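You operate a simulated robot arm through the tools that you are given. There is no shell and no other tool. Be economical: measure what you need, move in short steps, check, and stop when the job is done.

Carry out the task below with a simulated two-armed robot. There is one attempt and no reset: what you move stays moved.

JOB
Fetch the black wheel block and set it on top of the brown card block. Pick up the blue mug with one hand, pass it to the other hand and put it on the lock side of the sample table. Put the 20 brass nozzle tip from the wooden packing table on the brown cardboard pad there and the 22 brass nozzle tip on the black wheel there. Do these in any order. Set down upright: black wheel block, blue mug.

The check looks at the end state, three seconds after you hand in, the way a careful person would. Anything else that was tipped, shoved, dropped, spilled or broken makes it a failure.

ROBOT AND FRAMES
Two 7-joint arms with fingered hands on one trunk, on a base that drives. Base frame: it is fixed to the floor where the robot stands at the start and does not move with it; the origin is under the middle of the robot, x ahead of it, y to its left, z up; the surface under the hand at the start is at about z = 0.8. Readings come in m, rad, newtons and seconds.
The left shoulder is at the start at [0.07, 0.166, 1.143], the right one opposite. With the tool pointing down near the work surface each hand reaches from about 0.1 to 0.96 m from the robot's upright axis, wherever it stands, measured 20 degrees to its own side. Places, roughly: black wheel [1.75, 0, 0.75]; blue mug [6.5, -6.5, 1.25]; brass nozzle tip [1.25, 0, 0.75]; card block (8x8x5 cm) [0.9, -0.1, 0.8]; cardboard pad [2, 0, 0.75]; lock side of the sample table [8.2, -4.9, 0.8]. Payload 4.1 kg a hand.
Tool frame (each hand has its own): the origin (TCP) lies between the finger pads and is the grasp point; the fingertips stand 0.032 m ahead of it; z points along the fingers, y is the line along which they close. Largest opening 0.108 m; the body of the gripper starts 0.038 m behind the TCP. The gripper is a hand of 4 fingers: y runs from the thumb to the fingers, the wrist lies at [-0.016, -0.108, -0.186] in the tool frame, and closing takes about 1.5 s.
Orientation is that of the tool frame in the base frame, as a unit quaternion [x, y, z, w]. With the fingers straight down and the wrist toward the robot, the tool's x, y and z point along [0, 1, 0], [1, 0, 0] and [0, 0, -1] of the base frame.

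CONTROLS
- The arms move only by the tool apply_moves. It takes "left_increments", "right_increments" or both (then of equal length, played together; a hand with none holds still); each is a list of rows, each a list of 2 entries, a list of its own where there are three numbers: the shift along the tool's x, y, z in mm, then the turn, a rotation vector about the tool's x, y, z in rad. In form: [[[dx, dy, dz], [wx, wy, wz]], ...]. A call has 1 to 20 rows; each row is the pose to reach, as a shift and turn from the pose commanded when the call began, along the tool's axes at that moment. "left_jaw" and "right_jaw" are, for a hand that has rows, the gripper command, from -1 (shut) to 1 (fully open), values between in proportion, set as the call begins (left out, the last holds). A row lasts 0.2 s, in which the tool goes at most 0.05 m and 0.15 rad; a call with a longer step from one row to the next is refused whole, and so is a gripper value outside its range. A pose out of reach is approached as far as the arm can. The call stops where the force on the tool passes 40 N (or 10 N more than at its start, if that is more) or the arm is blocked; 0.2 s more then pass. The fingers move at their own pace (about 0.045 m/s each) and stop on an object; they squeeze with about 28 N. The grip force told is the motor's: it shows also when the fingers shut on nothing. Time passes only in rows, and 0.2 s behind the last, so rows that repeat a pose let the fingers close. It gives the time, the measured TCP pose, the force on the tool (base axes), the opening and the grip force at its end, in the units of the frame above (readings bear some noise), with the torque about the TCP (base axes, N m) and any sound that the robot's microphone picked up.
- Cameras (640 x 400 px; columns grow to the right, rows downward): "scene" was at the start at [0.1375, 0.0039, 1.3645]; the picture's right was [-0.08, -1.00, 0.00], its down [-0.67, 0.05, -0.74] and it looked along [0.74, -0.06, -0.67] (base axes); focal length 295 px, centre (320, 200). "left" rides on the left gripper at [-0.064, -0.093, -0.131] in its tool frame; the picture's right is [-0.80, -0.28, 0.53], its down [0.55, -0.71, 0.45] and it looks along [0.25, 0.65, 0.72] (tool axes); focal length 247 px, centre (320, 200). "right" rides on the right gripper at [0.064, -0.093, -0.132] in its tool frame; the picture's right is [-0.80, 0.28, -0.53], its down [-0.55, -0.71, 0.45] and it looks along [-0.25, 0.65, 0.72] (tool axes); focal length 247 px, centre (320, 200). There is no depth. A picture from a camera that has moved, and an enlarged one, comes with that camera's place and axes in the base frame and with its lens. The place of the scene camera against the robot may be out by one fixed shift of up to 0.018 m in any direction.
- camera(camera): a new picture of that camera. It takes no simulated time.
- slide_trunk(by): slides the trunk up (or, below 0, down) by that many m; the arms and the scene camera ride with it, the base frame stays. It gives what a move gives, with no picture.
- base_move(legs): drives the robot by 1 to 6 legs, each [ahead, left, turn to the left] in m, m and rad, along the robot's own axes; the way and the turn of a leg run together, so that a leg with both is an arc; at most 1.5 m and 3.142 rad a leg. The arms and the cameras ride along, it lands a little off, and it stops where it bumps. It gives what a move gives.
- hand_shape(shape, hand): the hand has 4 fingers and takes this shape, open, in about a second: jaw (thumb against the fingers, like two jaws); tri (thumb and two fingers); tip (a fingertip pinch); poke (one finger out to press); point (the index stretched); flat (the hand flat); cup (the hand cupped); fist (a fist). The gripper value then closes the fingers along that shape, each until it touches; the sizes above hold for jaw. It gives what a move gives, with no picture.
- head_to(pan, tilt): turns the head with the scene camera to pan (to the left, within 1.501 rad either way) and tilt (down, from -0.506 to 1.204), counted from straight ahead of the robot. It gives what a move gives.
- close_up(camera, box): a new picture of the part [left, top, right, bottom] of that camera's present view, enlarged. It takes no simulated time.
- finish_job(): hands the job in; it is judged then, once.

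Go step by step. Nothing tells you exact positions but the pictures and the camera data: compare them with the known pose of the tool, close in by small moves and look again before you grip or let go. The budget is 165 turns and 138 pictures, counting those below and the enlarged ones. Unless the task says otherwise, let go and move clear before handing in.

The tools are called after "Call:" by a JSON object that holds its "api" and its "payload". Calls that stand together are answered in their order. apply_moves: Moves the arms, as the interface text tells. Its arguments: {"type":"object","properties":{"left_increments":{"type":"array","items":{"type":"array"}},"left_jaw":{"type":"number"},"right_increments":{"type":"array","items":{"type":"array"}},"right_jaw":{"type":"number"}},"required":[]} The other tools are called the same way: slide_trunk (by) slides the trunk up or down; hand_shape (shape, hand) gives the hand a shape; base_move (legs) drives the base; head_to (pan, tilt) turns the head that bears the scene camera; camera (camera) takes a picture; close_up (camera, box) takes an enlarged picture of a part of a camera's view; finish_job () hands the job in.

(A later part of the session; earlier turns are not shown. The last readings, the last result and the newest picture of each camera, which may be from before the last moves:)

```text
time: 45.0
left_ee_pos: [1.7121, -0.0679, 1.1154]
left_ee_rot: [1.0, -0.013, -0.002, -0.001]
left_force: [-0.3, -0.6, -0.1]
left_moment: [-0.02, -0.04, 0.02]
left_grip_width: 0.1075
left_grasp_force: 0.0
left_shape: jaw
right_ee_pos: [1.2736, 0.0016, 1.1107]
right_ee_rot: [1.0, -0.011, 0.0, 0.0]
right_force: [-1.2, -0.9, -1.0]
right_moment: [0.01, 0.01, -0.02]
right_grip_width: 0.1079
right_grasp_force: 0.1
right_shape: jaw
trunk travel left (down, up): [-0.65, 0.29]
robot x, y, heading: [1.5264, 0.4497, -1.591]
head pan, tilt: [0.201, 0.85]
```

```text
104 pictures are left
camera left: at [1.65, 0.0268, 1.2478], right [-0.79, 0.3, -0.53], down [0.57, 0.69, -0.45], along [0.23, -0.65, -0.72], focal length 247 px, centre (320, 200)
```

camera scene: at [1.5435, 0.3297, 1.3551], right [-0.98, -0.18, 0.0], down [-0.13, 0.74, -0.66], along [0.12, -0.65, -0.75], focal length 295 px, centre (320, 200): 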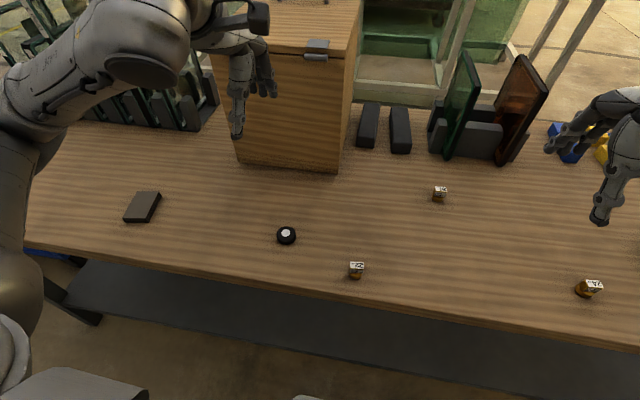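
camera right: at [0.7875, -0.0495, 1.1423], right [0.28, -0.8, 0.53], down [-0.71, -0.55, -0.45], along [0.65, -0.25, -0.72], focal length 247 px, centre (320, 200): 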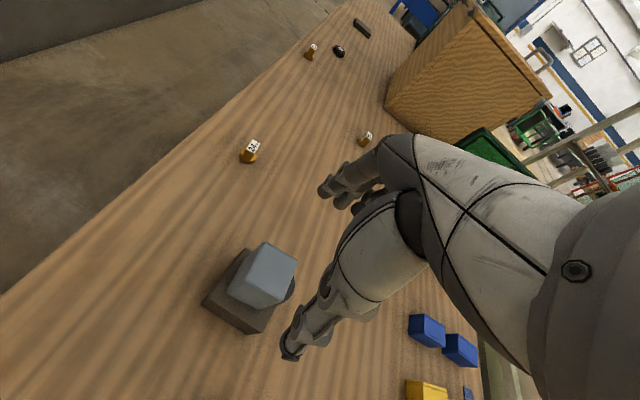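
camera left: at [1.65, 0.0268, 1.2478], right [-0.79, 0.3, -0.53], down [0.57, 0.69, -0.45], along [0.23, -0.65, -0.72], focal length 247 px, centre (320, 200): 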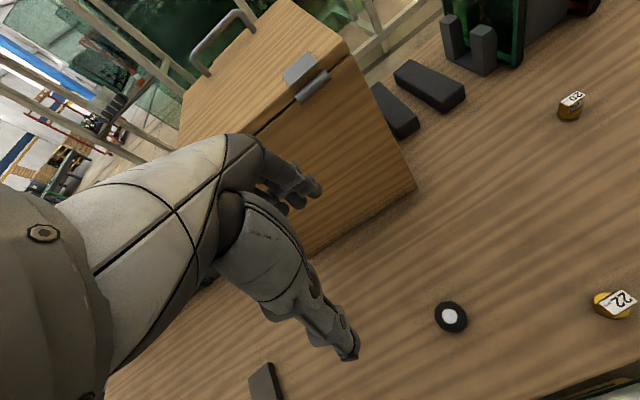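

All items are in view: 22 tip near (1.52, 0.025), wheel (1.68, -0.03), 20 tip (1.34, -0.21), pad (2.05, -0.07). Zooming to confirm labels and shapes.

Call:
{"api": "close_up", "payload": {"camera": "left", "box": [540, 80, 640, 140]}}

Call:
{"api": "close_up", "payload": {"camera": "scene", "box": [260, 210, 390, 290]}}

```text
6.40 times, centred on (590, 110) of left
camera zoom: at [1.65, 0.0268, 1.2478], right [-0.79, 0.3, -0.53], down [0.57, 0.69, -0.45], along [0.23, -0.65, -0.72], focal length 1581 px, centre (-1408, 776)
```

zoom: 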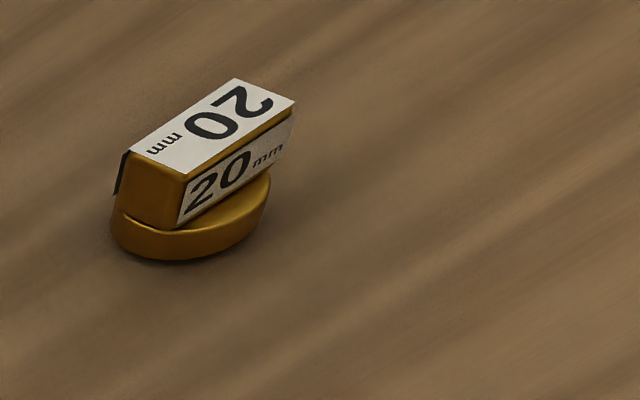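

```text
4.92 times, centred on (325, 250) of scene
camera zoom: at [1.5435, 0.3297, 1.3551], right [-0.98, -0.18, 0.0], down [-0.13, 0.74, -0.66], along [0.12, -0.65, -0.75], focal length 1453 px, centre (295, -46)
```

zoom: 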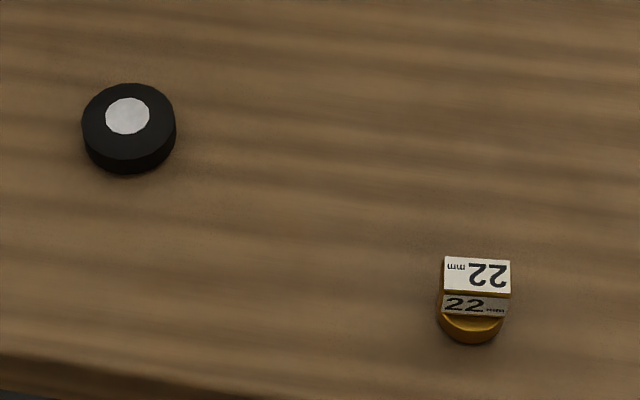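

Labels 20 and 22 confirmed; each is a rectangular body on a round flange. I'll bring the left hand above the 22 tip and look.

Call:
{"api": "apply_moves", "payload": {"left_increments": [[[-20, 0, 20], [0, 0, 0]], [[-50, -10, 40], [0, 0, 0]], [[-80, -20, 70], [0, 0, 0]], [[-110, -35, 90], [0, 0, 0]], [[-145, -50, 115], [0, 0, 0]], [[-175, -70, 115], [0, 0, 0]], [[-196, -85, 115], [0, 0, 0]], [[-196, -85, 115], [0, 0, 0]], [[-196, -85, 115], [0, 0, 0]]], "left_jaw": 1}}

Call:
{"api": "camera", "payload": {"camera": "left"}}

```text
time: 47.0
left_ee_pos: [1.4984, 0.0039, 1.0003]
left_ee_rot: [1.0, -0.012, -0.001, -0.003]
left_force: [-0.2, 0.0, -0.5]
left_moment: [0.01, -0.06, 0.01]
left_grip_width: 0.1076
left_grasp_force: 0.0
left_shape: jaw
left hand out of reach, approached as far as the arm can: row 1, 2, 3, 4, 5, 6, 7, 8, 9
right_ee_pos: [1.273, 0.0018, 1.1116]
right_ee_rot: [1.0, -0.011, 0.0, 0.0]
right_force: [-0.3, 0.4, 0.0]
right_moment: [-0.02, 0.0, -0.01]
right_grip_width: 0.1077
right_grasp_force: 0.0
right_shape: jaw
trunk travel left (down, up): [-0.65, 0.29]
robot x, y, heading: [1.5275, 0.4489, -1.59]
head pan, tilt: [0.201, 0.85]
```

```text
101 pictures are left
camera left: at [1.4355, 0.0973, 1.1321], right [-0.79, 0.3, -0.53], down [0.57, 0.69, -0.45], along [0.23, -0.65, -0.72], focal length 247 px, centre (320, 200)
```

left: 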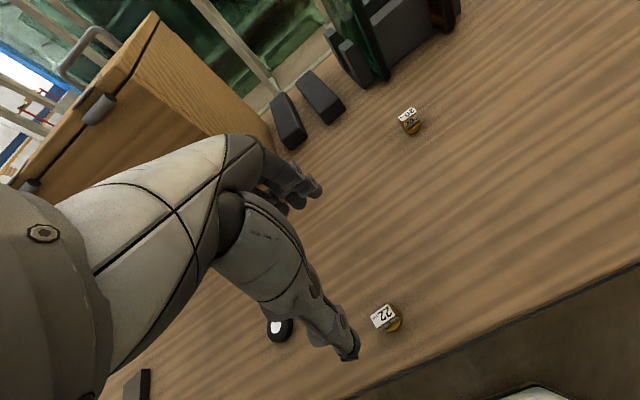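

The left hand is at its near-reach limit; tip 22 is at about (1.523, 0.030). I'll back the base up 0.13 m for room.

Call:
{"api": "base_move", "payload": {"legs": [[-0.13, 0, 0.02]]}}

Call:
{"api": "apply_moves", "payload": {"left_increments": [[[0, 20, 0], [0, 0, 0]], [[0, 20, 0], [0, 0, 0]]]}}

```text
time: 48.3
left_ee_pos: [1.5111, 0.1292, 0.9994]
left_ee_rot: [1.0, -0.001, -0.001, -0.003]
left_force: [0.2, 0.6, -0.5]
left_moment: [-0.01, 0.03, -0.02]
left_grip_width: 0.1077
left_grasp_force: 0.2
left_shape: jaw
right_ee_pos: [1.2848, 0.1222, 1.111]
right_ee_rot: [1.0, 0.001, 0.0, 0.001]
right_force: [-0.2, -1.4, -0.3]
right_moment: [0.0, 0.03, 0.02]
right_grip_width: 0.1074
right_grasp_force: 0.1
right_shape: jaw
trunk travel left (down, up): [-0.65, 0.29]
robot x, y, heading: [1.5292, 0.5728, -1.568]
head pan, tilt: [0.201, 0.85]
```

```text
time: 48.9
left_ee_pos: [1.5097, 0.1091, 1.0013]
left_ee_rot: [1.0, -0.001, -0.001, -0.001]
left_force: [0.5, 0.2, -0.1]
left_moment: [0.0, 0.0, -0.01]
left_grip_width: 0.1074
left_grasp_force: 0.1
left_shape: jaw
right_ee_pos: [1.2842, 0.1235, 1.1122]
right_ee_rot: [1.0, 0.001, -0.001, 0.0]
right_force: [-0.5, 0.2, -0.5]
right_moment: [0.0, 0.0, 0.01]
right_grip_width: 0.1073
right_grasp_force: 0.1
right_shape: jaw
trunk travel left (down, up): [-0.65, 0.29]
robot x, y, heading: [1.5298, 0.5757, -1.57]
head pan, tilt: [0.201, 0.85]
```

Reach is fine now. Moving the left hand over tip 22 to z≈0.93.

Call:
{"api": "apply_moves", "payload": {"left_increments": [[[5, 35, 10], [0, 0, 0]], [[13, 79, 20], [0, 0, 0]], [[13, 79, 50], [0, 0, 0]], [[13, 79, 71], [0, 0, 0]], [[13, 79, 71], [0, 0, 0]]]}}

Call:
{"api": "camera", "payload": {"camera": "left"}}

Call:
{"api": "camera", "payload": {"camera": "scene"}}

```text
time: 50.1
left_ee_pos: [1.5229, 0.029, 0.9286]
left_ee_rot: [1.0, -0.001, -0.001, -0.003]
left_force: [0.2, 0.2, 0.3]
left_moment: [0.02, 0.01, 0.0]
left_grip_width: 0.1079
left_grasp_force: 0.0
left_shape: jaw
right_ee_pos: [1.2838, 0.122, 1.1114]
right_ee_rot: [1.0, 0.001, -0.001, 0.0]
right_force: [0.9, 0.0, -0.4]
right_moment: [0.0, 0.01, 0.0]
right_grip_width: 0.108
right_grasp_force: 0.1
right_shape: jaw
trunk travel left (down, up): [-0.65, 0.29]
robot x, y, heading: [1.525, 0.5763, -1.57]
head pan, tilt: [0.201, 0.85]
```

```text
100 pictures are left
camera left: at [1.4577, 0.1228, 1.0609], right [-0.8, 0.29, -0.53], down [0.55, 0.71, -0.45], along [0.25, -0.65, -0.72], focal length 247 px, centre (320, 200)
```

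left: 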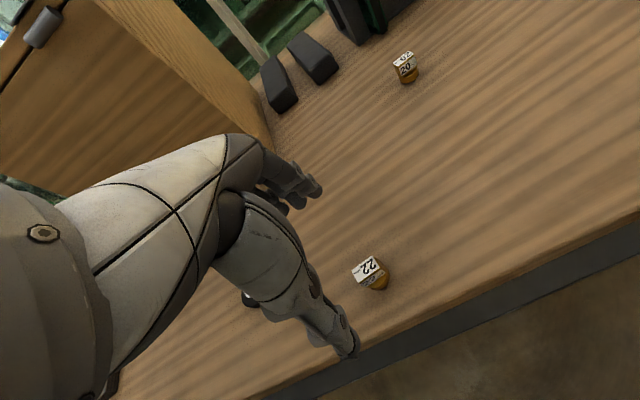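

```text
99 pictures are left
camera scene: at [1.5473, 0.4569, 1.3551], right [-0.98, -0.2, 0.0], down [-0.15, 0.74, -0.66], along [0.13, -0.65, -0.75], focal length 295 px, centre (320, 200)
```

scene: 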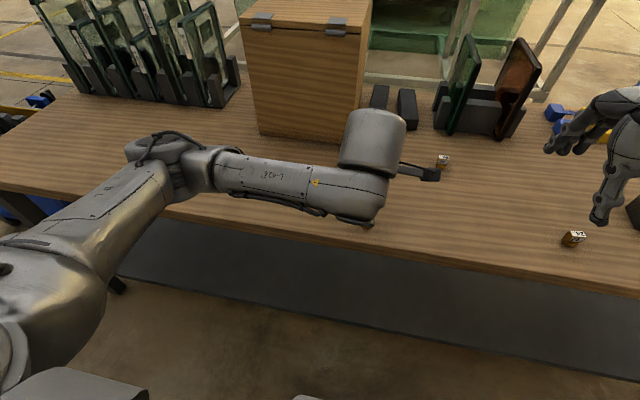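

Call:
{"api": "close_up", "payload": {"camera": "left", "box": [330, 240, 410, 305]}}

```text
6.15 times, centred on (370, 272) of left
camera zoom: at [1.4577, 0.1228, 1.0609], right [-0.8, 0.29, -0.53], down [0.55, 0.71, -0.45], along [0.25, -0.65, -0.72], focal length 1520 px, centre (12, -246)
```

zoom: 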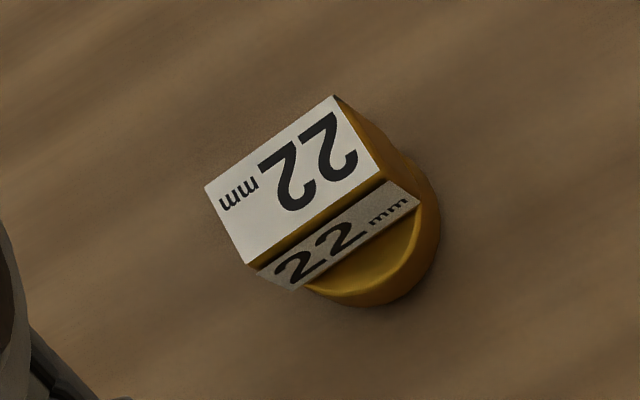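

Tip 22's centre is at (1.518, 0.030), top z≈0.84, body 25×15 mm with a small yaw. I'll align, descend and grip.

Call:
{"api": "apply_moves", "payload": {"left_increments": [[[-5, -1, 25], [0, 0, -0.07]], [[-5, -1, 50], [0, 0, -0.07]], [[-5, -1, 70], [0, 0, -0.07]], [[-5, -1, 82], [0, 0, -0.07]], [[-5, -1, 82], [0, 0, -0.07]]]}}

Call:
{"api": "camera", "payload": {"camera": "left"}}

```text
time: 51.3
left_ee_pos: [1.5154, 0.0315, 0.8475]
left_ee_rot: [0.999, 0.034, -0.002, -0.002]
left_force: [0.3, -0.2, -0.5]
left_moment: [0.0, 0.0, -0.02]
left_grip_width: 0.1077
left_grasp_force: 0.1
left_shape: jaw
right_ee_pos: [1.2854, 0.1213, 1.1114]
right_ee_rot: [1.0, 0.001, 0.0, 0.0]
right_force: [-0.7, -0.2, -0.1]
right_moment: [-0.01, 0.01, -0.03]
right_grip_width: 0.1079
right_grasp_force: 0.1
right_shape: jaw
trunk travel left (down, up): [-0.65, 0.29]
robot x, y, heading: [1.5274, 0.573, -1.57]
head pan, tilt: [0.201, 0.85]
```

```text
97 pictures are left
camera left: at [1.4455, 0.1207, 0.9793], right [-0.82, 0.23, -0.53], down [0.5, 0.74, -0.45], along [0.29, -0.63, -0.72], focal length 247 px, centre (320, 200)
```

left: 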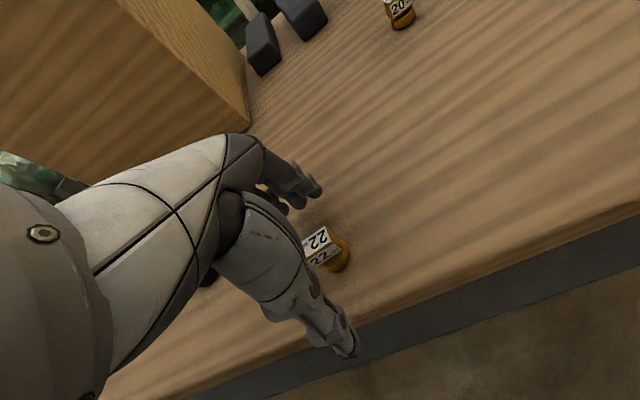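

The tip is centred between the fingers. Closing.

Call:
{"api": "apply_moves", "payload": {"left_increments": [[[0, 0, 0], [0, 0, 0]], [[0, 0, 0], [0, 0, 0]], [[0, 0, 0], [0, 0, 0]], [[0, 0, 0], [0, 0, 0]], [[0, 0, 0], [0, 0, 0]], [[0, 0, 0], [0, 0, 0]], [[0, 0, 0], [0, 0, 0]], [[0, 0, 0], [0, 0, 0]], [[0, 0, 0], [0, 0, 0]]], "left_jaw": -1}}

Call:
{"api": "close_up", "payload": {"camera": "left", "box": [200, 160, 400, 300]}}

```text
time: 53.3
left_ee_pos: [1.5161, 0.0315, 0.8469]
left_ee_rot: [0.999, 0.034, -0.001, -0.003]
left_force: [-0.1, -0.4, -0.5]
left_moment: [-0.02, -0.04, 0.0]
left_grip_width: 0.0112
left_grasp_force: 28.0
left_shape: jaw
right_ee_pos: [1.2841, 0.122, 1.1109]
right_ee_rot: [1.0, 0.001, 0.001, 0.0]
right_force: [0.2, 0.3, -0.2]
right_moment: [0.02, 0.01, 0.0]
right_grip_width: 0.1076
right_grasp_force: 0.1
right_shape: jaw
trunk travel left (down, up): [-0.65, 0.29]
robot x, y, heading: [1.5288, 0.5744, -1.568]
head pan, tilt: [0.201, 0.85]
```

```text
2.86 times, centred on (300, 230) of left
camera zoom: at [1.4455, 0.1206, 0.9794], right [-0.82, 0.23, -0.53], down [0.5, 0.74, -0.45], along [0.29, -0.63, -0.72], focal length 706 px, centre (377, 114)
```

zoom: 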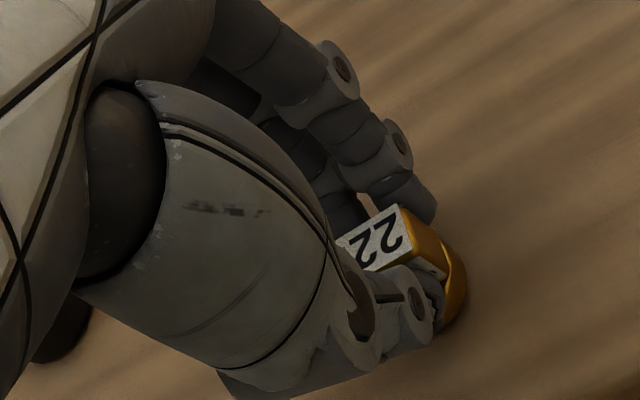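

Gripped. I'll lift and move past the wheel so the hand camera can see it.

Call:
{"api": "apply_moves", "payload": {"left_increments": [[[0, 0, -40], [0, 0, 0]], [[0, 0, -80], [0, 0, 0]], [[20, 10, -120], [0, 0, 0]], [[60, 20, -130], [0, 0, 0]], [[100, 30, -130], [0, 0, 0]], [[140, 40, -130], [0, 0, 0]], [[180, 52, -130], [0, 0, 0]], [[217, 65, -130], [0, 0, 0]], [[217, 65, -130], [0, 0, 0]]]}}

Call:
{"api": "camera", "payload": {"camera": "left"}}

Call:
{"api": "camera", "payload": {"camera": "scene"}}

```text
time: 55.3
left_ee_pos: [1.7371, -0.0192, 0.974]
left_ee_rot: [0.999, 0.034, -0.001, -0.003]
left_force: [-0.1, 0.0, -1.0]
left_moment: [-0.01, 0.01, 0.01]
left_grip_width: 0.0113
left_grasp_force: 28.0
left_shape: jaw
right_ee_pos: [1.2839, 0.1228, 1.1113]
right_ee_rot: [1.0, 0.001, 0.001, 0.0]
right_force: [-0.8, 0.3, 1.2]
right_moment: [0.0, 0.01, -0.03]
right_grip_width: 0.1074
right_grasp_force: 0.1
right_shape: jaw
trunk travel left (down, up): [-0.65, 0.29]
robot x, y, heading: [1.5284, 0.5738, -1.57]
head pan, tilt: [0.201, 0.85]
```

```text
95 pictures are left
camera left: at [1.6662, 0.0693, 1.1062], right [-0.82, 0.23, -0.53], down [0.5, 0.74, -0.44], along [0.29, -0.63, -0.72], focal length 247 px, centre (320, 200)
```

left: 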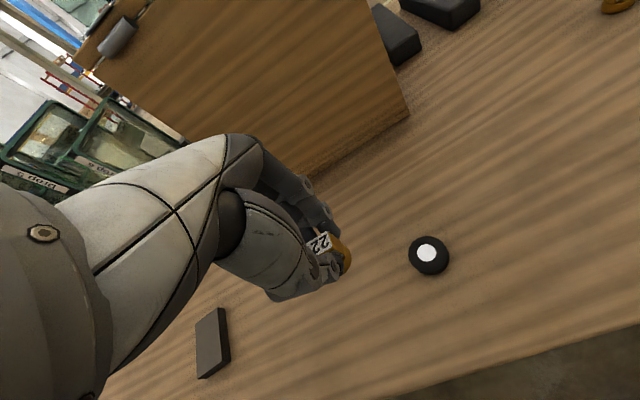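

```text
94 pictures are left
camera scene: at [1.5468, 0.4564, 1.355], right [-0.98, -0.2, 0.0], down [-0.15, 0.74, -0.66], along [0.13, -0.65, -0.75], focal length 295 px, centre (320, 200)
```

scene: 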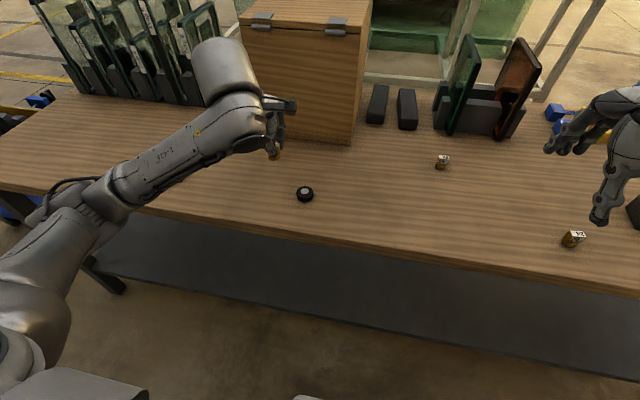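

Call:
{"api": "close_up", "payload": {"camera": "left", "box": [390, 225, 470, 285]}}

Call:
{"api": "close_up", "payload": {"camera": "scene", "box": [260, 140, 340, 210]}}

```text
6.67 times, centred on (430, 255) of left
camera zoom: at [1.6662, 0.0693, 1.1062], right [-0.82, 0.23, -0.53], down [0.5, 0.74, -0.44], along [0.29, -0.63, -0.72], focal length 1646 px, centre (-413, -167)
```

zoom: 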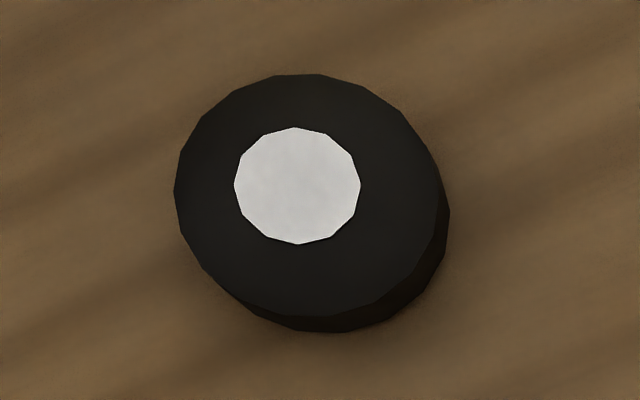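

```text
5.71 times, centred on (300, 175) of scene
camera zoom: at [1.5468, 0.4564, 1.355], right [-0.98, -0.2, 0.0], down [-0.15, 0.74, -0.66], along [0.13, -0.65, -0.75], focal length 1686 px, centre (434, 343)
```

zoom: 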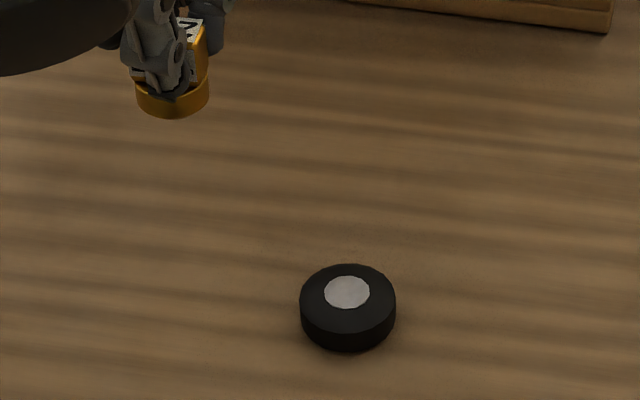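

Wheel centre at (1.679, -0.033), top z≈0.816. Moving the tip above it.

Call:
{"api": "apply_moves", "payload": {"left_increments": [[[-30, 5, 20], [0, 0, 0]], [[-61, 10, 40], [0, 0, 0]], [[-61, 10, 70], [0, 0, 0]], [[-61, 10, 90], [0, 0, 0]], [[-61, 10, 97], [0, 0, 0]], [[-61, 10, 97], [0, 0, 0]]]}}

Call:
{"api": "close_up", "payload": {"camera": "left", "box": [260, 190, 400, 290]}}

Call:
{"api": "close_up", "payload": {"camera": "scene", "box": [260, 140, 340, 210]}}

```text
time: 56.7
left_ee_pos: [1.678, -0.0328, 0.8796]
left_ee_rot: [0.999, 0.034, -0.001, -0.003]
left_force: [-0.5, 0.3, -0.6]
left_moment: [0.0, 0.0, -0.05]
left_grip_width: 0.0112
left_grasp_force: 27.9
left_shape: jaw
right_ee_pos: [1.285, 0.1234, 1.1111]
right_ee_rot: [1.0, 0.001, 0.0, 0.0]
right_force: [0.1, -0.1, 0.5]
right_moment: [-0.01, 0.02, -0.01]
right_grip_width: 0.1077
right_grasp_force: 0.0
right_shape: jaw
trunk travel left (down, up): [-0.65, 0.29]
robot x, y, heading: [1.5285, 0.5732, -1.572]
head pan, tilt: [0.201, 0.85]
```

```text
4.00 times, centred on (330, 240) of left
camera zoom: at [1.608, 0.0552, 1.0109], right [-0.82, 0.23, -0.53], down [0.5, 0.74, -0.45], along [0.29, -0.63, -0.72], focal length 988 px, centre (280, 40)
```

zoom: 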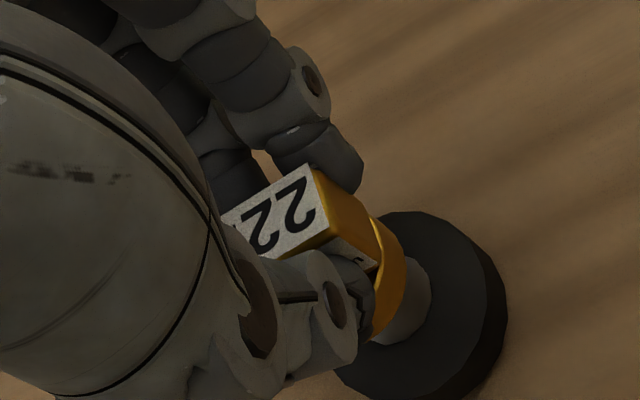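

```text
5.71 times, centred on (300, 175) of scene
camera zoom: at [1.5476, 0.4566, 1.355], right [-0.98, -0.2, 0.0], down [-0.15, 0.74, -0.66], along [0.13, -0.65, -0.75], focal length 1686 px, centre (434, 343)
```

zoom: 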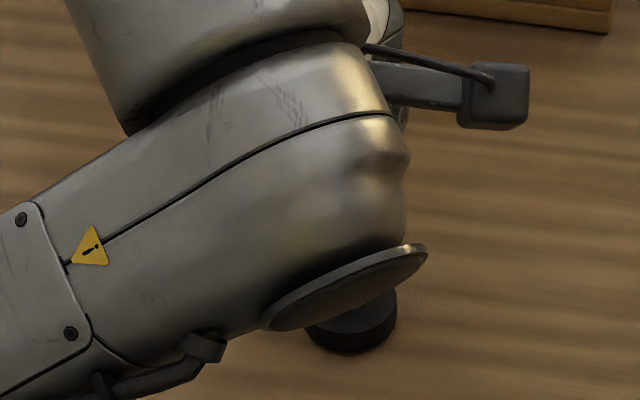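

The tip is lined up over the wheel hub. Lowering.

Call:
{"api": "apply_moves", "payload": {"left_increments": [[[0, 0, 7], [0, 0, 0]], [[0, 0, 14], [0, 0, 0]], [[0, 0, 14], [0, 0, 0]]]}}

Call:
{"api": "close_up", "payload": {"camera": "left", "box": [260, 190, 400, 290]}}

```text
time: 57.5
left_ee_pos: [1.6779, -0.0346, 0.8658]
left_ee_rot: [0.999, 0.034, -0.001, -0.001]
left_force: [-0.3, 0.2, 2.4]
left_moment: [-0.06, 0.0, 0.03]
left_grip_width: 0.0116
left_grasp_force: 28.3
left_shape: jaw
right_ee_pos: [1.2847, 0.1231, 1.113]
right_ee_rot: [1.0, 0.001, 0.0, 0.001]
right_force: [0.2, -0.4, -0.2]
right_moment: [0.03, 0.01, -0.02]
right_grip_width: 0.1076
right_grasp_force: 0.0
right_shape: jaw
trunk travel left (down, up): [-0.65, 0.29]
robot x, y, heading: [1.5293, 0.5744, -1.574]
head pan, tilt: [0.201, 0.85]
```

```text
4.00 times, centred on (330, 240) of left
camera zoom: at [1.6074, 0.0551, 0.9975], right [-0.82, 0.23, -0.53], down [0.5, 0.74, -0.45], along [0.29, -0.63, -0.72], focal length 988 px, centre (280, 40)
```

zoom: 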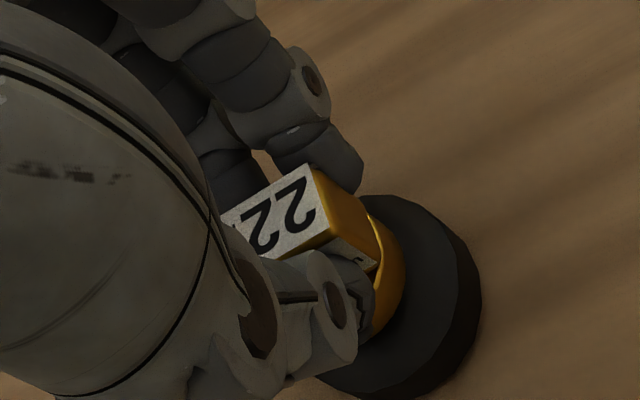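

Contact felt (2.4 N) and the flange sits centred on the wheel. Press 1 mm, release and rise.

Call:
{"api": "apply_moves", "payload": {"left_increments": [[[0, 0, 1], [0, 0, 0]], [[0, 0, 1], [0, 0, 0]]]}}

Call:
{"api": "apply_moves", "payload": {"left_increments": [[[0, 0, 0], [0, 0, 0]], [[0, 0, 0], [0, 0, 0]], [[0, 0, 0], [0, 0, 0]], [[0, 0, 0], [0, 0, 0]], [[0, 0, 0], [0, 0, 0]], [[0, 0, 0], [0, 0, 0]], [[0, 0, 0], [0, 0, 0]], [[0, 0, 0], [0, 0, 0]], [[0, 0, -30], [0, 0, 0]], [[0, 0, -70], [0, 0, 0]], [[0, 0, -110], [0, 0, 0]], [[0, 0, -110], [0, 0, 0]]], "left_jaw": 1}}

Call:
{"api": "camera", "payload": {"camera": "left"}}

```text
time: 58.1
left_ee_pos: [1.6772, -0.0328, 0.8656]
left_ee_rot: [0.999, 0.035, 0.0, -0.002]
left_force: [0.2, -0.1, 6.6]
left_moment: [-0.1, 0.01, -0.01]
left_grip_width: 0.0117
left_grasp_force: 28.4
left_shape: jaw
right_ee_pos: [1.2839, 0.1231, 1.1115]
right_ee_rot: [1.0, 0.0, -0.001, 0.0]
right_force: [-0.2, 0.5, 0.0]
right_moment: [0.01, -0.01, 0.0]
right_grip_width: 0.1077
right_grasp_force: 0.1
right_shape: jaw
trunk travel left (down, up): [-0.65, 0.29]
robot x, y, heading: [1.5252, 0.5762, -1.567]
head pan, tilt: [0.201, 0.85]
```

```text
time: 60.7
left_ee_pos: [1.6781, -0.0342, 0.9759]
left_ee_rot: [0.999, 0.035, 0.0, -0.003]
left_force: [1.4, 0.7, -0.3]
left_moment: [0.0, -0.02, 0.01]
left_grip_width: 0.1077
left_grasp_force: 0.0
left_shape: jaw
right_ee_pos: [1.2834, 0.1214, 1.1109]
right_ee_rot: [1.0, 0.001, 0.0, 0.001]
right_force: [0.6, -0.3, -0.1]
right_moment: [-0.02, 0.0, -0.03]
right_grip_width: 0.1077
right_grasp_force: 0.1
right_shape: jaw
trunk travel left (down, up): [-0.65, 0.29]
robot x, y, heading: [1.5307, 0.5732, -1.572]
head pan, tilt: [0.201, 0.85]
```

```text
88 pictures are left
camera left: at [1.607, 0.0542, 1.1078], right [-0.82, 0.23, -0.53], down [0.5, 0.74, -0.44], along [0.29, -0.63, -0.72], focal length 247 px, centre (320, 200)
```

left: 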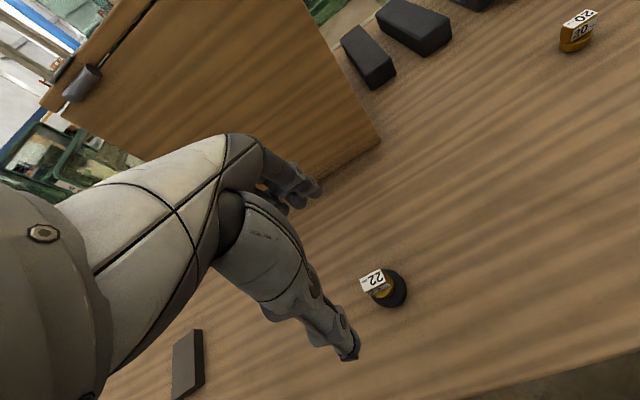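

22 stands on the wheel. Now the left hand goes to the 20 tip near (1.34, -0.21), with the right hand moved aside.

Call:
{"api": "apply_moves", "payload": {"left_increments": [[[0, 0, -30], [0, 0, 0]], [[-40, 0, -50], [0, 0, 0]], [[-85, 20, -50], [0, 0, 0]], [[-130, 40, -50], [0, 0, 0]], [[-175, 60, -50], [0, 0, 0]], [[-215, 85, -50], [0, 0, 0]], [[-255, 105, -50], [0, 0, 0]], [[-300, 125, -45], [0, 0, 0]], [[-344, 148, -40], [0, 0, 0]], [[-344, 148, 0], [0, 0, 0]], [[-344, 148, 20], [0, 0, 0]], [[-344, 148, 20], [0, 0, 0]]], "right_increments": [[[-20, 0, -20], [0, 0, 0]], [[-40, 0, -40], [0, 0, 0]], [[-60, 0, -60], [0, 0, 0]], [[-80, 0, -70], [0, 0, 0]], [[-100, 0, -70], [0, 0, 0]], [[-110, 0, -70], [0, 0, 0]], [[-110, 0, -70], [0, 0, 0]], [[-110, 0, -70], [0, 0, 0]], [[-110, 0, -70], [0, 0, 0]], [[-110, 0, -70], [0, 0, 0]], [[-110, 0, -70], [0, 0, 0]], [[-110, 0, -70], [0, 0, 0]]]}}

Call:
{"api": "camera", "payload": {"camera": "left"}}

Call:
{"api": "camera", "payload": {"camera": "scene"}}

```text
time: 63.3
left_ee_pos: [1.344, -0.2041, 0.9527]
left_ee_rot: [0.999, 0.034, -0.001, -0.002]
left_force: [-0.3, -0.9, -1.0]
left_moment: [0.02, 0.0, 0.01]
left_grip_width: 0.1078
left_grasp_force: 0.0
left_shape: jaw
right_ee_pos: [1.1739, 0.1222, 1.1821]
right_ee_rot: [1.0, 0.0, 0.0, 0.0]
right_force: [-0.5, -0.5, 0.6]
right_moment: [-0.01, 0.03, 0.01]
right_grip_width: 0.1078
right_grasp_force: 0.0
right_shape: jaw
trunk travel left (down, up): [-0.65, 0.29]
robot x, y, heading: [1.5252, 0.5737, -1.577]
head pan, tilt: [0.201, 0.85]
```

```text
87 pictures are left
camera left: at [1.2728, -0.1164, 1.0839], right [-0.82, 0.23, -0.53], down [0.5, 0.74, -0.45], along [0.29, -0.63, -0.72], focal length 247 px, centre (320, 200)
```

left: 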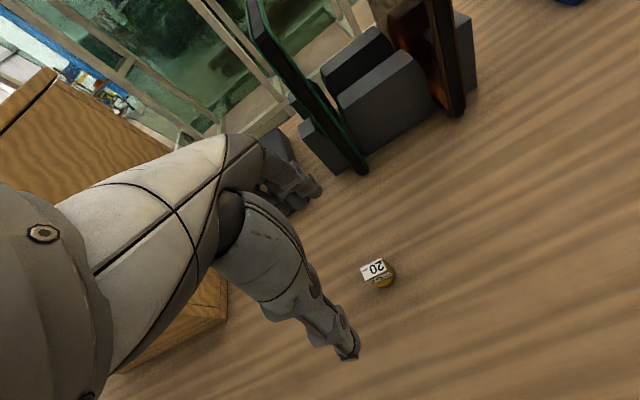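

```text
86 pictures are left
camera scene: at [1.5472, 0.457, 1.3551], right [-0.98, -0.2, 0.0], down [-0.15, 0.74, -0.66], along [0.13, -0.65, -0.75], focal length 295 px, centre (320, 200)
```

scene: 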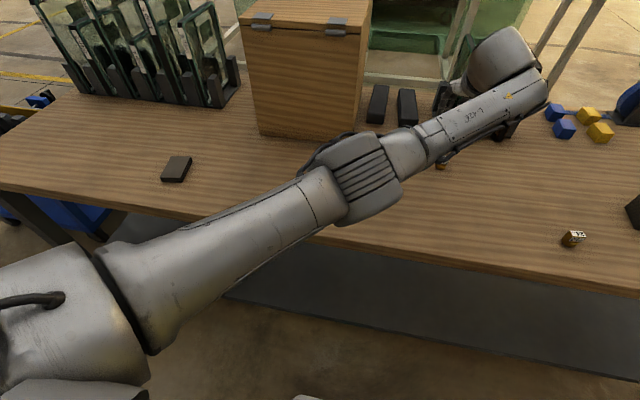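

Call:
{"api": "close_up", "payload": {"camera": "left", "box": [340, 240, 420, 305]}}

```text
6.15 times, centred on (380, 272) of left
camera zoom: at [1.2728, -0.1164, 1.0839], right [-0.82, 0.23, -0.53], down [0.5, 0.74, -0.45], along [0.29, -0.63, -0.72], focal length 1520 px, centre (-49, -246)
```

zoom: 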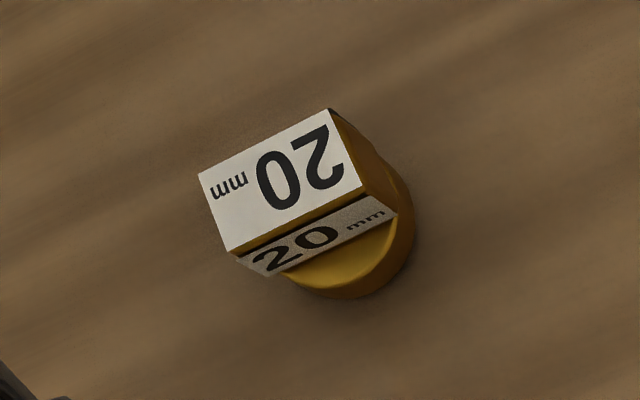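

20's centre is at (1.337, -0.211). Aligning, descending and gripping.

Call:
{"api": "apply_moves", "payload": {"left_increments": [[[-8, 6, 30], [0, 0, 0.04]], [[-8, 6, 60], [0, 0, 0.04]], [[-8, 6, 90], [0, 0, 0.04]], [[-8, 6, 105], [0, 0, 0.04]], [[-8, 6, 105], [0, 0, 0.04]]]}}

Call:
{"api": "camera", "payload": {"camera": "left"}}

```text
time: 64.5
left_ee_pos: [1.3377, -0.209, 0.8471]
left_ee_rot: [1.0, 0.015, -0.002, -0.002]
left_force: [-0.4, 0.9, 0.2]
left_moment: [0.01, 0.04, 0.01]
left_grip_width: 0.1078
left_grasp_force: 0.0
left_shape: jaw
right_ee_pos: [1.1737, 0.1221, 1.1804]
right_ee_rot: [1.0, 0.001, 0.0, 0.0]
right_force: [-0.3, -0.2, -0.1]
right_moment: [0.0, 0.0, 0.02]
right_grip_width: 0.1077
right_grasp_force: 0.0
right_shape: jaw
trunk travel left (down, up): [-0.65, 0.29]
robot x, y, heading: [1.5281, 0.5747, -1.569]
head pan, tilt: [0.201, 0.85]
```

```text
84 pictures are left
camera left: at [1.2688, -0.1184, 0.98], right [-0.81, 0.26, -0.53], down [0.53, 0.72, -0.45], along [0.27, -0.64, -0.72], focal length 247 px, centre (320, 200)
```

left: 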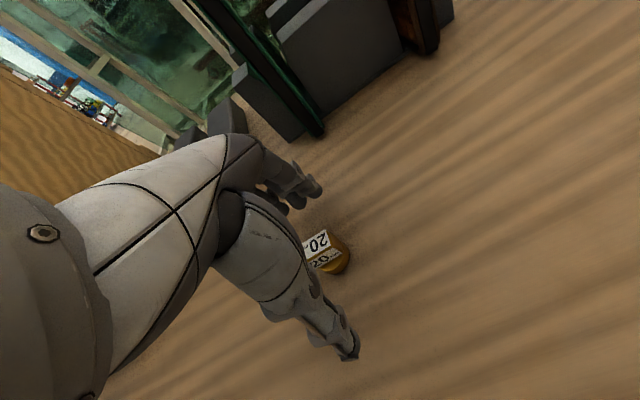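

Centred as with the 22. Closing, then lifting and carrying toward the pad.

Call:
{"api": "apply_moves", "payload": {"left_increments": [[[0, 0, 0], [0, 0, 0]], [[0, 0, 0], [0, 0, 0]], [[0, 0, 0], [0, 0, 0]], [[0, 0, 0], [0, 0, 0]], [[0, 0, 0], [0, 0, 0]], [[0, 0, 0], [0, 0, 0]], [[0, 0, 0], [0, 0, 0]], [[0, 0, 0], [0, 0, 0]], [[0, 0, 0], [0, 0, 0]]], "left_jaw": -1}}

Call:
{"api": "apply_moves", "payload": {"left_increments": [[[0, 0, -40], [0, 0, 0]], [[0, 0, -85], [0, 0, 0]], [[0, -10, -130], [0, 0, 0]], [[20, -40, -160], [0, 0, 0]], [[60, -70, -160], [0, 0, 0]], [[105, -90, -160], [0, 0, 0]], [[150, -105, -160], [0, 0, 0]], [[195, -120, -160], [0, 0, 0]], [[240, -130, -160], [0, 0, 0]], [[285, -140, -160], [0, 0, 0]], [[330, -145, -160], [0, 0, 0]], [[375, -145, -160], [0, 0, 0]], [[420, -145, -160], [0, 0, 0]], [[465, -145, -160], [0, 0, 0]], [[510, -145, -160], [0, 0, 0]], [[555, -145, -160], [0, 0, 0]], [[600, -145, -160], [0, 0, 0]], [[640, -145, -140], [0, 0, 0]], [[680, -145, -130], [0, 0, 0]], [[680, -145, -130], [0, 0, 0]]]}}

Call:
{"api": "camera", "payload": {"camera": "left"}}

Call:
{"api": "camera", "payload": {"camera": "scene"}}

```text
time: 66.5
left_ee_pos: [1.3355, -0.2098, 0.8478]
left_ee_rot: [1.0, 0.014, -0.001, -0.003]
left_force: [-0.7, 0.0, 0.6]
left_moment: [-0.02, 0.0, 0.0]
left_grip_width: 0.0115
left_grasp_force: 28.0
left_shape: jaw
right_ee_pos: [1.1739, 0.1213, 1.1813]
right_ee_rot: [1.0, 0.001, 0.0, 0.0]
right_force: [-0.9, 0.3, -0.3]
right_moment: [0.02, 0.01, 0.04]
right_grip_width: 0.1077
right_grasp_force: 0.0
right_shape: jaw
trunk travel left (down, up): [-0.65, 0.29]
robot x, y, heading: [1.5286, 0.5725, -1.569]
head pan, tilt: [0.201, 0.85]
```

```text
time: 70.7
left_ee_pos: [2.0146, -0.0459, 0.9797]
left_ee_rot: [1.0, 0.014, -0.002, -0.003]
left_force: [-0.5, 1.0, -0.8]
left_moment: [0.01, -0.04, 0.0]
left_grip_width: 0.0116
left_grasp_force: 28.2
left_shape: jaw
right_ee_pos: [1.1744, 0.1217, 1.1817]
right_ee_rot: [1.0, 0.001, 0.001, 0.0]
right_force: [-0.1, -0.2, -0.4]
right_moment: [0.03, -0.01, 0.01]
right_grip_width: 0.1077
right_grasp_force: 0.1
right_shape: jaw
trunk travel left (down, up): [-0.65, 0.29]
robot x, y, heading: [1.5268, 0.5744, -1.565]
head pan, tilt: [0.201, 0.85]
```

```text
83 pictures are left
camera left: at [1.9474, 0.0449, 1.1113], right [-0.81, 0.26, -0.53], down [0.53, 0.72, -0.45], along [0.27, -0.64, -0.72], focal length 247 px, centre (320, 200)
```

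left: 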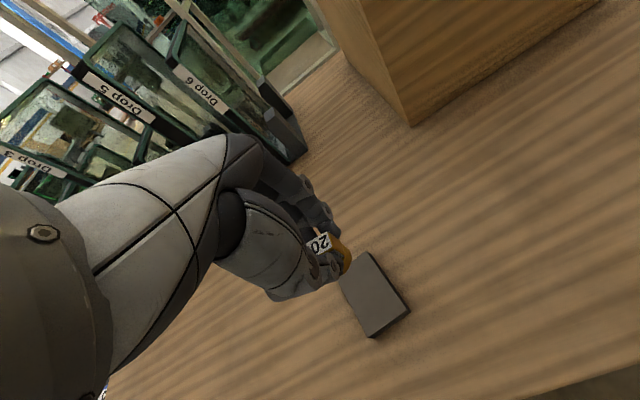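

```text
82 pictures are left
camera scene: at [1.5463, 0.4566, 1.3551], right [-0.98, -0.2, 0.0], down [-0.15, 0.74, -0.66], along [0.13, -0.65, -0.75], focal length 295 px, centre (320, 200)
```

scene: 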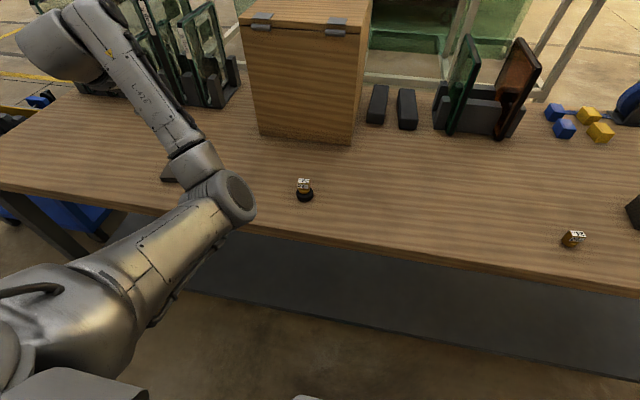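

Call:
{"api": "close_up", "payload": {"camera": "left", "box": [300, 220, 430, 350]}}

```text
3.08 times, centred on (365, 285) of left
camera zoom: at [1.9474, 0.0449, 1.1113], right [-0.81, 0.26, -0.53], down [0.53, 0.72, -0.45], along [0.27, -0.64, -0.72], focal length 760 px, centre (182, -62)
```

zoom: 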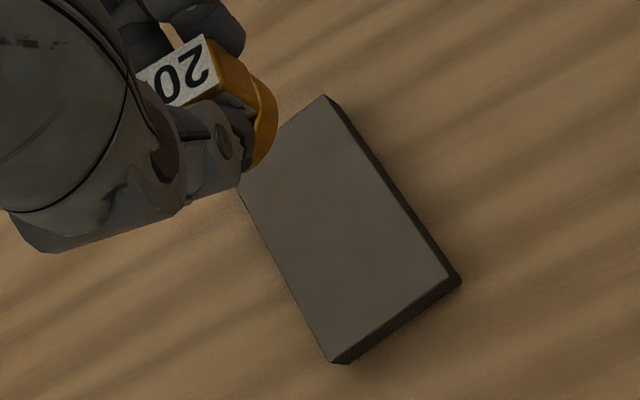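

Pad centre is at (2.040, -0.049). Moving over it and lowering close.

Call:
{"api": "apply_moves", "payload": {"left_increments": [[[12, 2, 20], [0, 0, 0]], [[23, 4, 50], [0, 0, 0]], [[23, 4, 80], [0, 0, 0]], [[23, 4, 100], [0, 0, 0]], [[23, 4, 108], [0, 0, 0]], [[23, 4, 108], [0, 0, 0]]]}}

Call:
{"api": "close_up", "payload": {"camera": "left", "box": [260, 190, 420, 310]}}

```text
time: 72.1
left_ee_pos: [2.0372, -0.0498, 0.8697]
left_ee_rot: [1.0, 0.014, -0.001, -0.003]
left_force: [-1.1, 0.5, -0.6]
left_moment: [0.0, 0.0, -0.01]
left_grip_width: 0.0114
left_grasp_force: 28.0
left_shape: jaw
right_ee_pos: [1.1747, 0.1216, 1.1809]
right_ee_rot: [1.0, 0.0, 0.0, 0.0]
right_force: [-0.4, -1.0, 0.3]
right_moment: [-0.03, 0.01, -0.03]
right_grip_width: 0.1078
right_grasp_force: 0.1
right_shape: jaw
trunk travel left (down, up): [-0.65, 0.29]
robot x, y, heading: [1.5271, 0.5745, -1.574]
head pan, tilt: [0.201, 0.85]
```

```text
3.33 times, centred on (340, 250) of left
camera zoom: at [1.9699, 0.0418, 1.0021], right [-0.81, 0.26, -0.53], down [0.53, 0.72, -0.45], along [0.27, -0.64, -0.72], focal length 823 px, centre (253, 33)
```

zoom: 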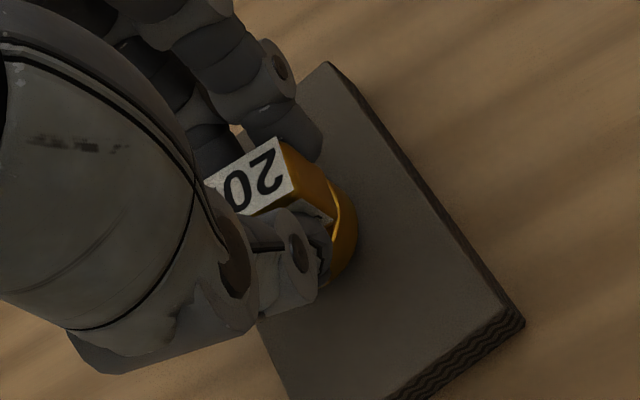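

Call:
{"api": "apply_moves", "payload": {"left_increments": [[[0, 0, 3], [0, 0, 0]], [[0, 0, 6], [0, 0, 0]], [[0, 0, 6], [0, 0, 0]]]}}

Call:
{"api": "apply_moves", "payload": {"left_increments": [[[0, 0, 2], [0, 0, 0]], [[0, 0, 2], [0, 0, 0]]]}}

```text
time: 72.9
left_ee_pos: [2.0373, -0.0497, 0.8657]
left_ee_rot: [1.0, 0.014, 0.0, -0.001]
left_force: [0.3, -0.5, 5.0]
left_moment: [-0.04, -0.02, -0.03]
left_grip_width: 0.0116
left_grasp_force: 27.7
left_shape: jaw
right_ee_pos: [1.173, 0.1218, 1.1824]
right_ee_rot: [1.0, 0.001, -0.001, 0.0]
right_force: [-0.1, 0.2, -0.2]
right_moment: [0.02, 0.0, -0.03]
right_grip_width: 0.1076
right_grasp_force: 0.1
right_shape: jaw
trunk travel left (down, up): [-0.65, 0.29]
robot x, y, heading: [1.5292, 0.5701, -1.57]
head pan, tilt: [0.201, 0.85]
```

```text
time: 73.5
left_ee_pos: [2.0363, -0.0494, 0.8649]
left_ee_rot: [1.0, 0.014, 0.0, -0.001]
left_force: [2.7, 0.3, 12.9]
left_moment: [-0.14, -0.07, 0.03]
left_grip_width: 0.0118
left_grasp_force: 28.0
left_shape: jaw
right_ee_pos: [1.174, 0.1225, 1.1824]
right_ee_rot: [1.0, 0.001, 0.0, 0.0]
right_force: [-0.1, 0.4, -0.4]
right_moment: [0.02, 0.0, -0.03]
right_grip_width: 0.1077
right_grasp_force: 0.1
right_shape: jaw
trunk travel left (down, up): [-0.65, 0.29]
robot x, y, heading: [1.529, 0.5722, -1.571]
head pan, tilt: [0.201, 0.85]
```

Firm contact; back off 1.5 mm, release and rise.

Call:
{"api": "apply_moves", "payload": {"left_increments": [[[0, 0, -1.5], [0, 0, 0]], [[0, 0, -1.5], [0, 0, 0]]]}}

Call:
{"api": "apply_moves", "payload": {"left_increments": [[[0, 0, 0], [0, 0, 0]], [[0, 0, 0], [0, 0, 0]], [[0, 0, 0], [0, 0, 0]], [[0, 0, 0], [0, 0, 0]], [[0, 0, 0], [0, 0, 0]], [[0, 0, 0], [0, 0, 0]], [[0, 0, 0], [0, 0, 0]], [[0, 0, 0], [0, 0, 0]], [[0, 0, -30], [0, 0, 0]], [[0, 0, -70], [0, 0, 0]], [[0, 0, -115], [0, 0, 0]], [[0, 0, -160], [0, 0, 0]], [[0, 0, -200], [0, 0, 0]], [[0, 0, -200], [0, 0, 0]]], "left_jaw": 1}}

Call:
{"api": "camera", "payload": {"camera": "left"}}

Call:
{"api": "camera", "payload": {"camera": "scene"}}

```text
time: 74.1
left_ee_pos: [2.036, -0.0486, 0.865]
left_ee_rot: [1.0, 0.013, -0.001, -0.002]
left_force: [0.7, -0.3, 10.0]
left_moment: [-0.11, 0.03, 0.04]
left_grip_width: 0.0119
left_grasp_force: 28.4
left_shape: jaw
right_ee_pos: [1.1736, 0.1233, 1.1831]
right_ee_rot: [1.0, 0.001, 0.001, 0.0]
right_force: [-0.8, 0.4, -0.8]
right_moment: [0.03, 0.01, 0.01]
right_grip_width: 0.1077
right_grasp_force: 0.1
right_shape: jaw
trunk travel left (down, up): [-0.65, 0.29]
robot x, y, heading: [1.5273, 0.5742, -1.574]
head pan, tilt: [0.201, 0.85]
```

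```text
time: 77.1
left_ee_pos: [2.0375, -0.0506, 1.0651]
left_ee_rot: [1.0, 0.014, -0.001, -0.003]
left_force: [0.5, 0.3, 0.6]
left_moment: [0.03, 0.03, 0.0]
left_grip_width: 0.1076
left_grasp_force: 0.1
left_shape: jaw
right_ee_pos: [1.1746, 0.1215, 1.181]
right_ee_rot: [1.0, 0.001, 0.001, 0.0]
right_force: [0.0, -0.5, 0.3]
right_moment: [0.0, 0.03, 0.04]
right_grip_width: 0.1077
right_grasp_force: 0.0
right_shape: jaw
trunk travel left (down, up): [-0.65, 0.29]
robot x, y, heading: [1.5325, 0.5736, -1.568]
head pan, tilt: [0.201, 0.85]
```

```text
79 pictures are left
camera left: at [1.9702, 0.04, 1.1966], right [-0.81, 0.26, -0.53], down [0.53, 0.72, -0.45], along [0.27, -0.64, -0.72], focal length 247 px, centre (320, 200)
```

left: 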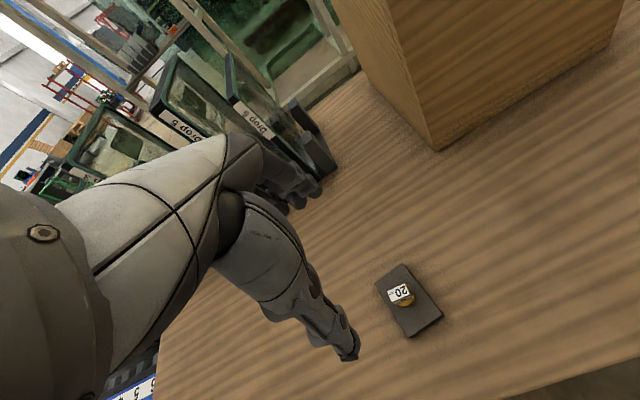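

```text
78 pictures are left
camera scene: at [1.5479, 0.4565, 1.355], right [-0.98, -0.2, 0.0], down [-0.15, 0.74, -0.66], along [0.13, -0.65, -0.75], focal length 295 px, centre (320, 200)
```

scene: 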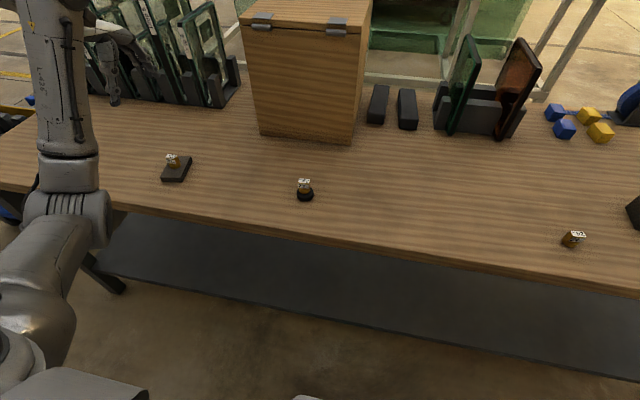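

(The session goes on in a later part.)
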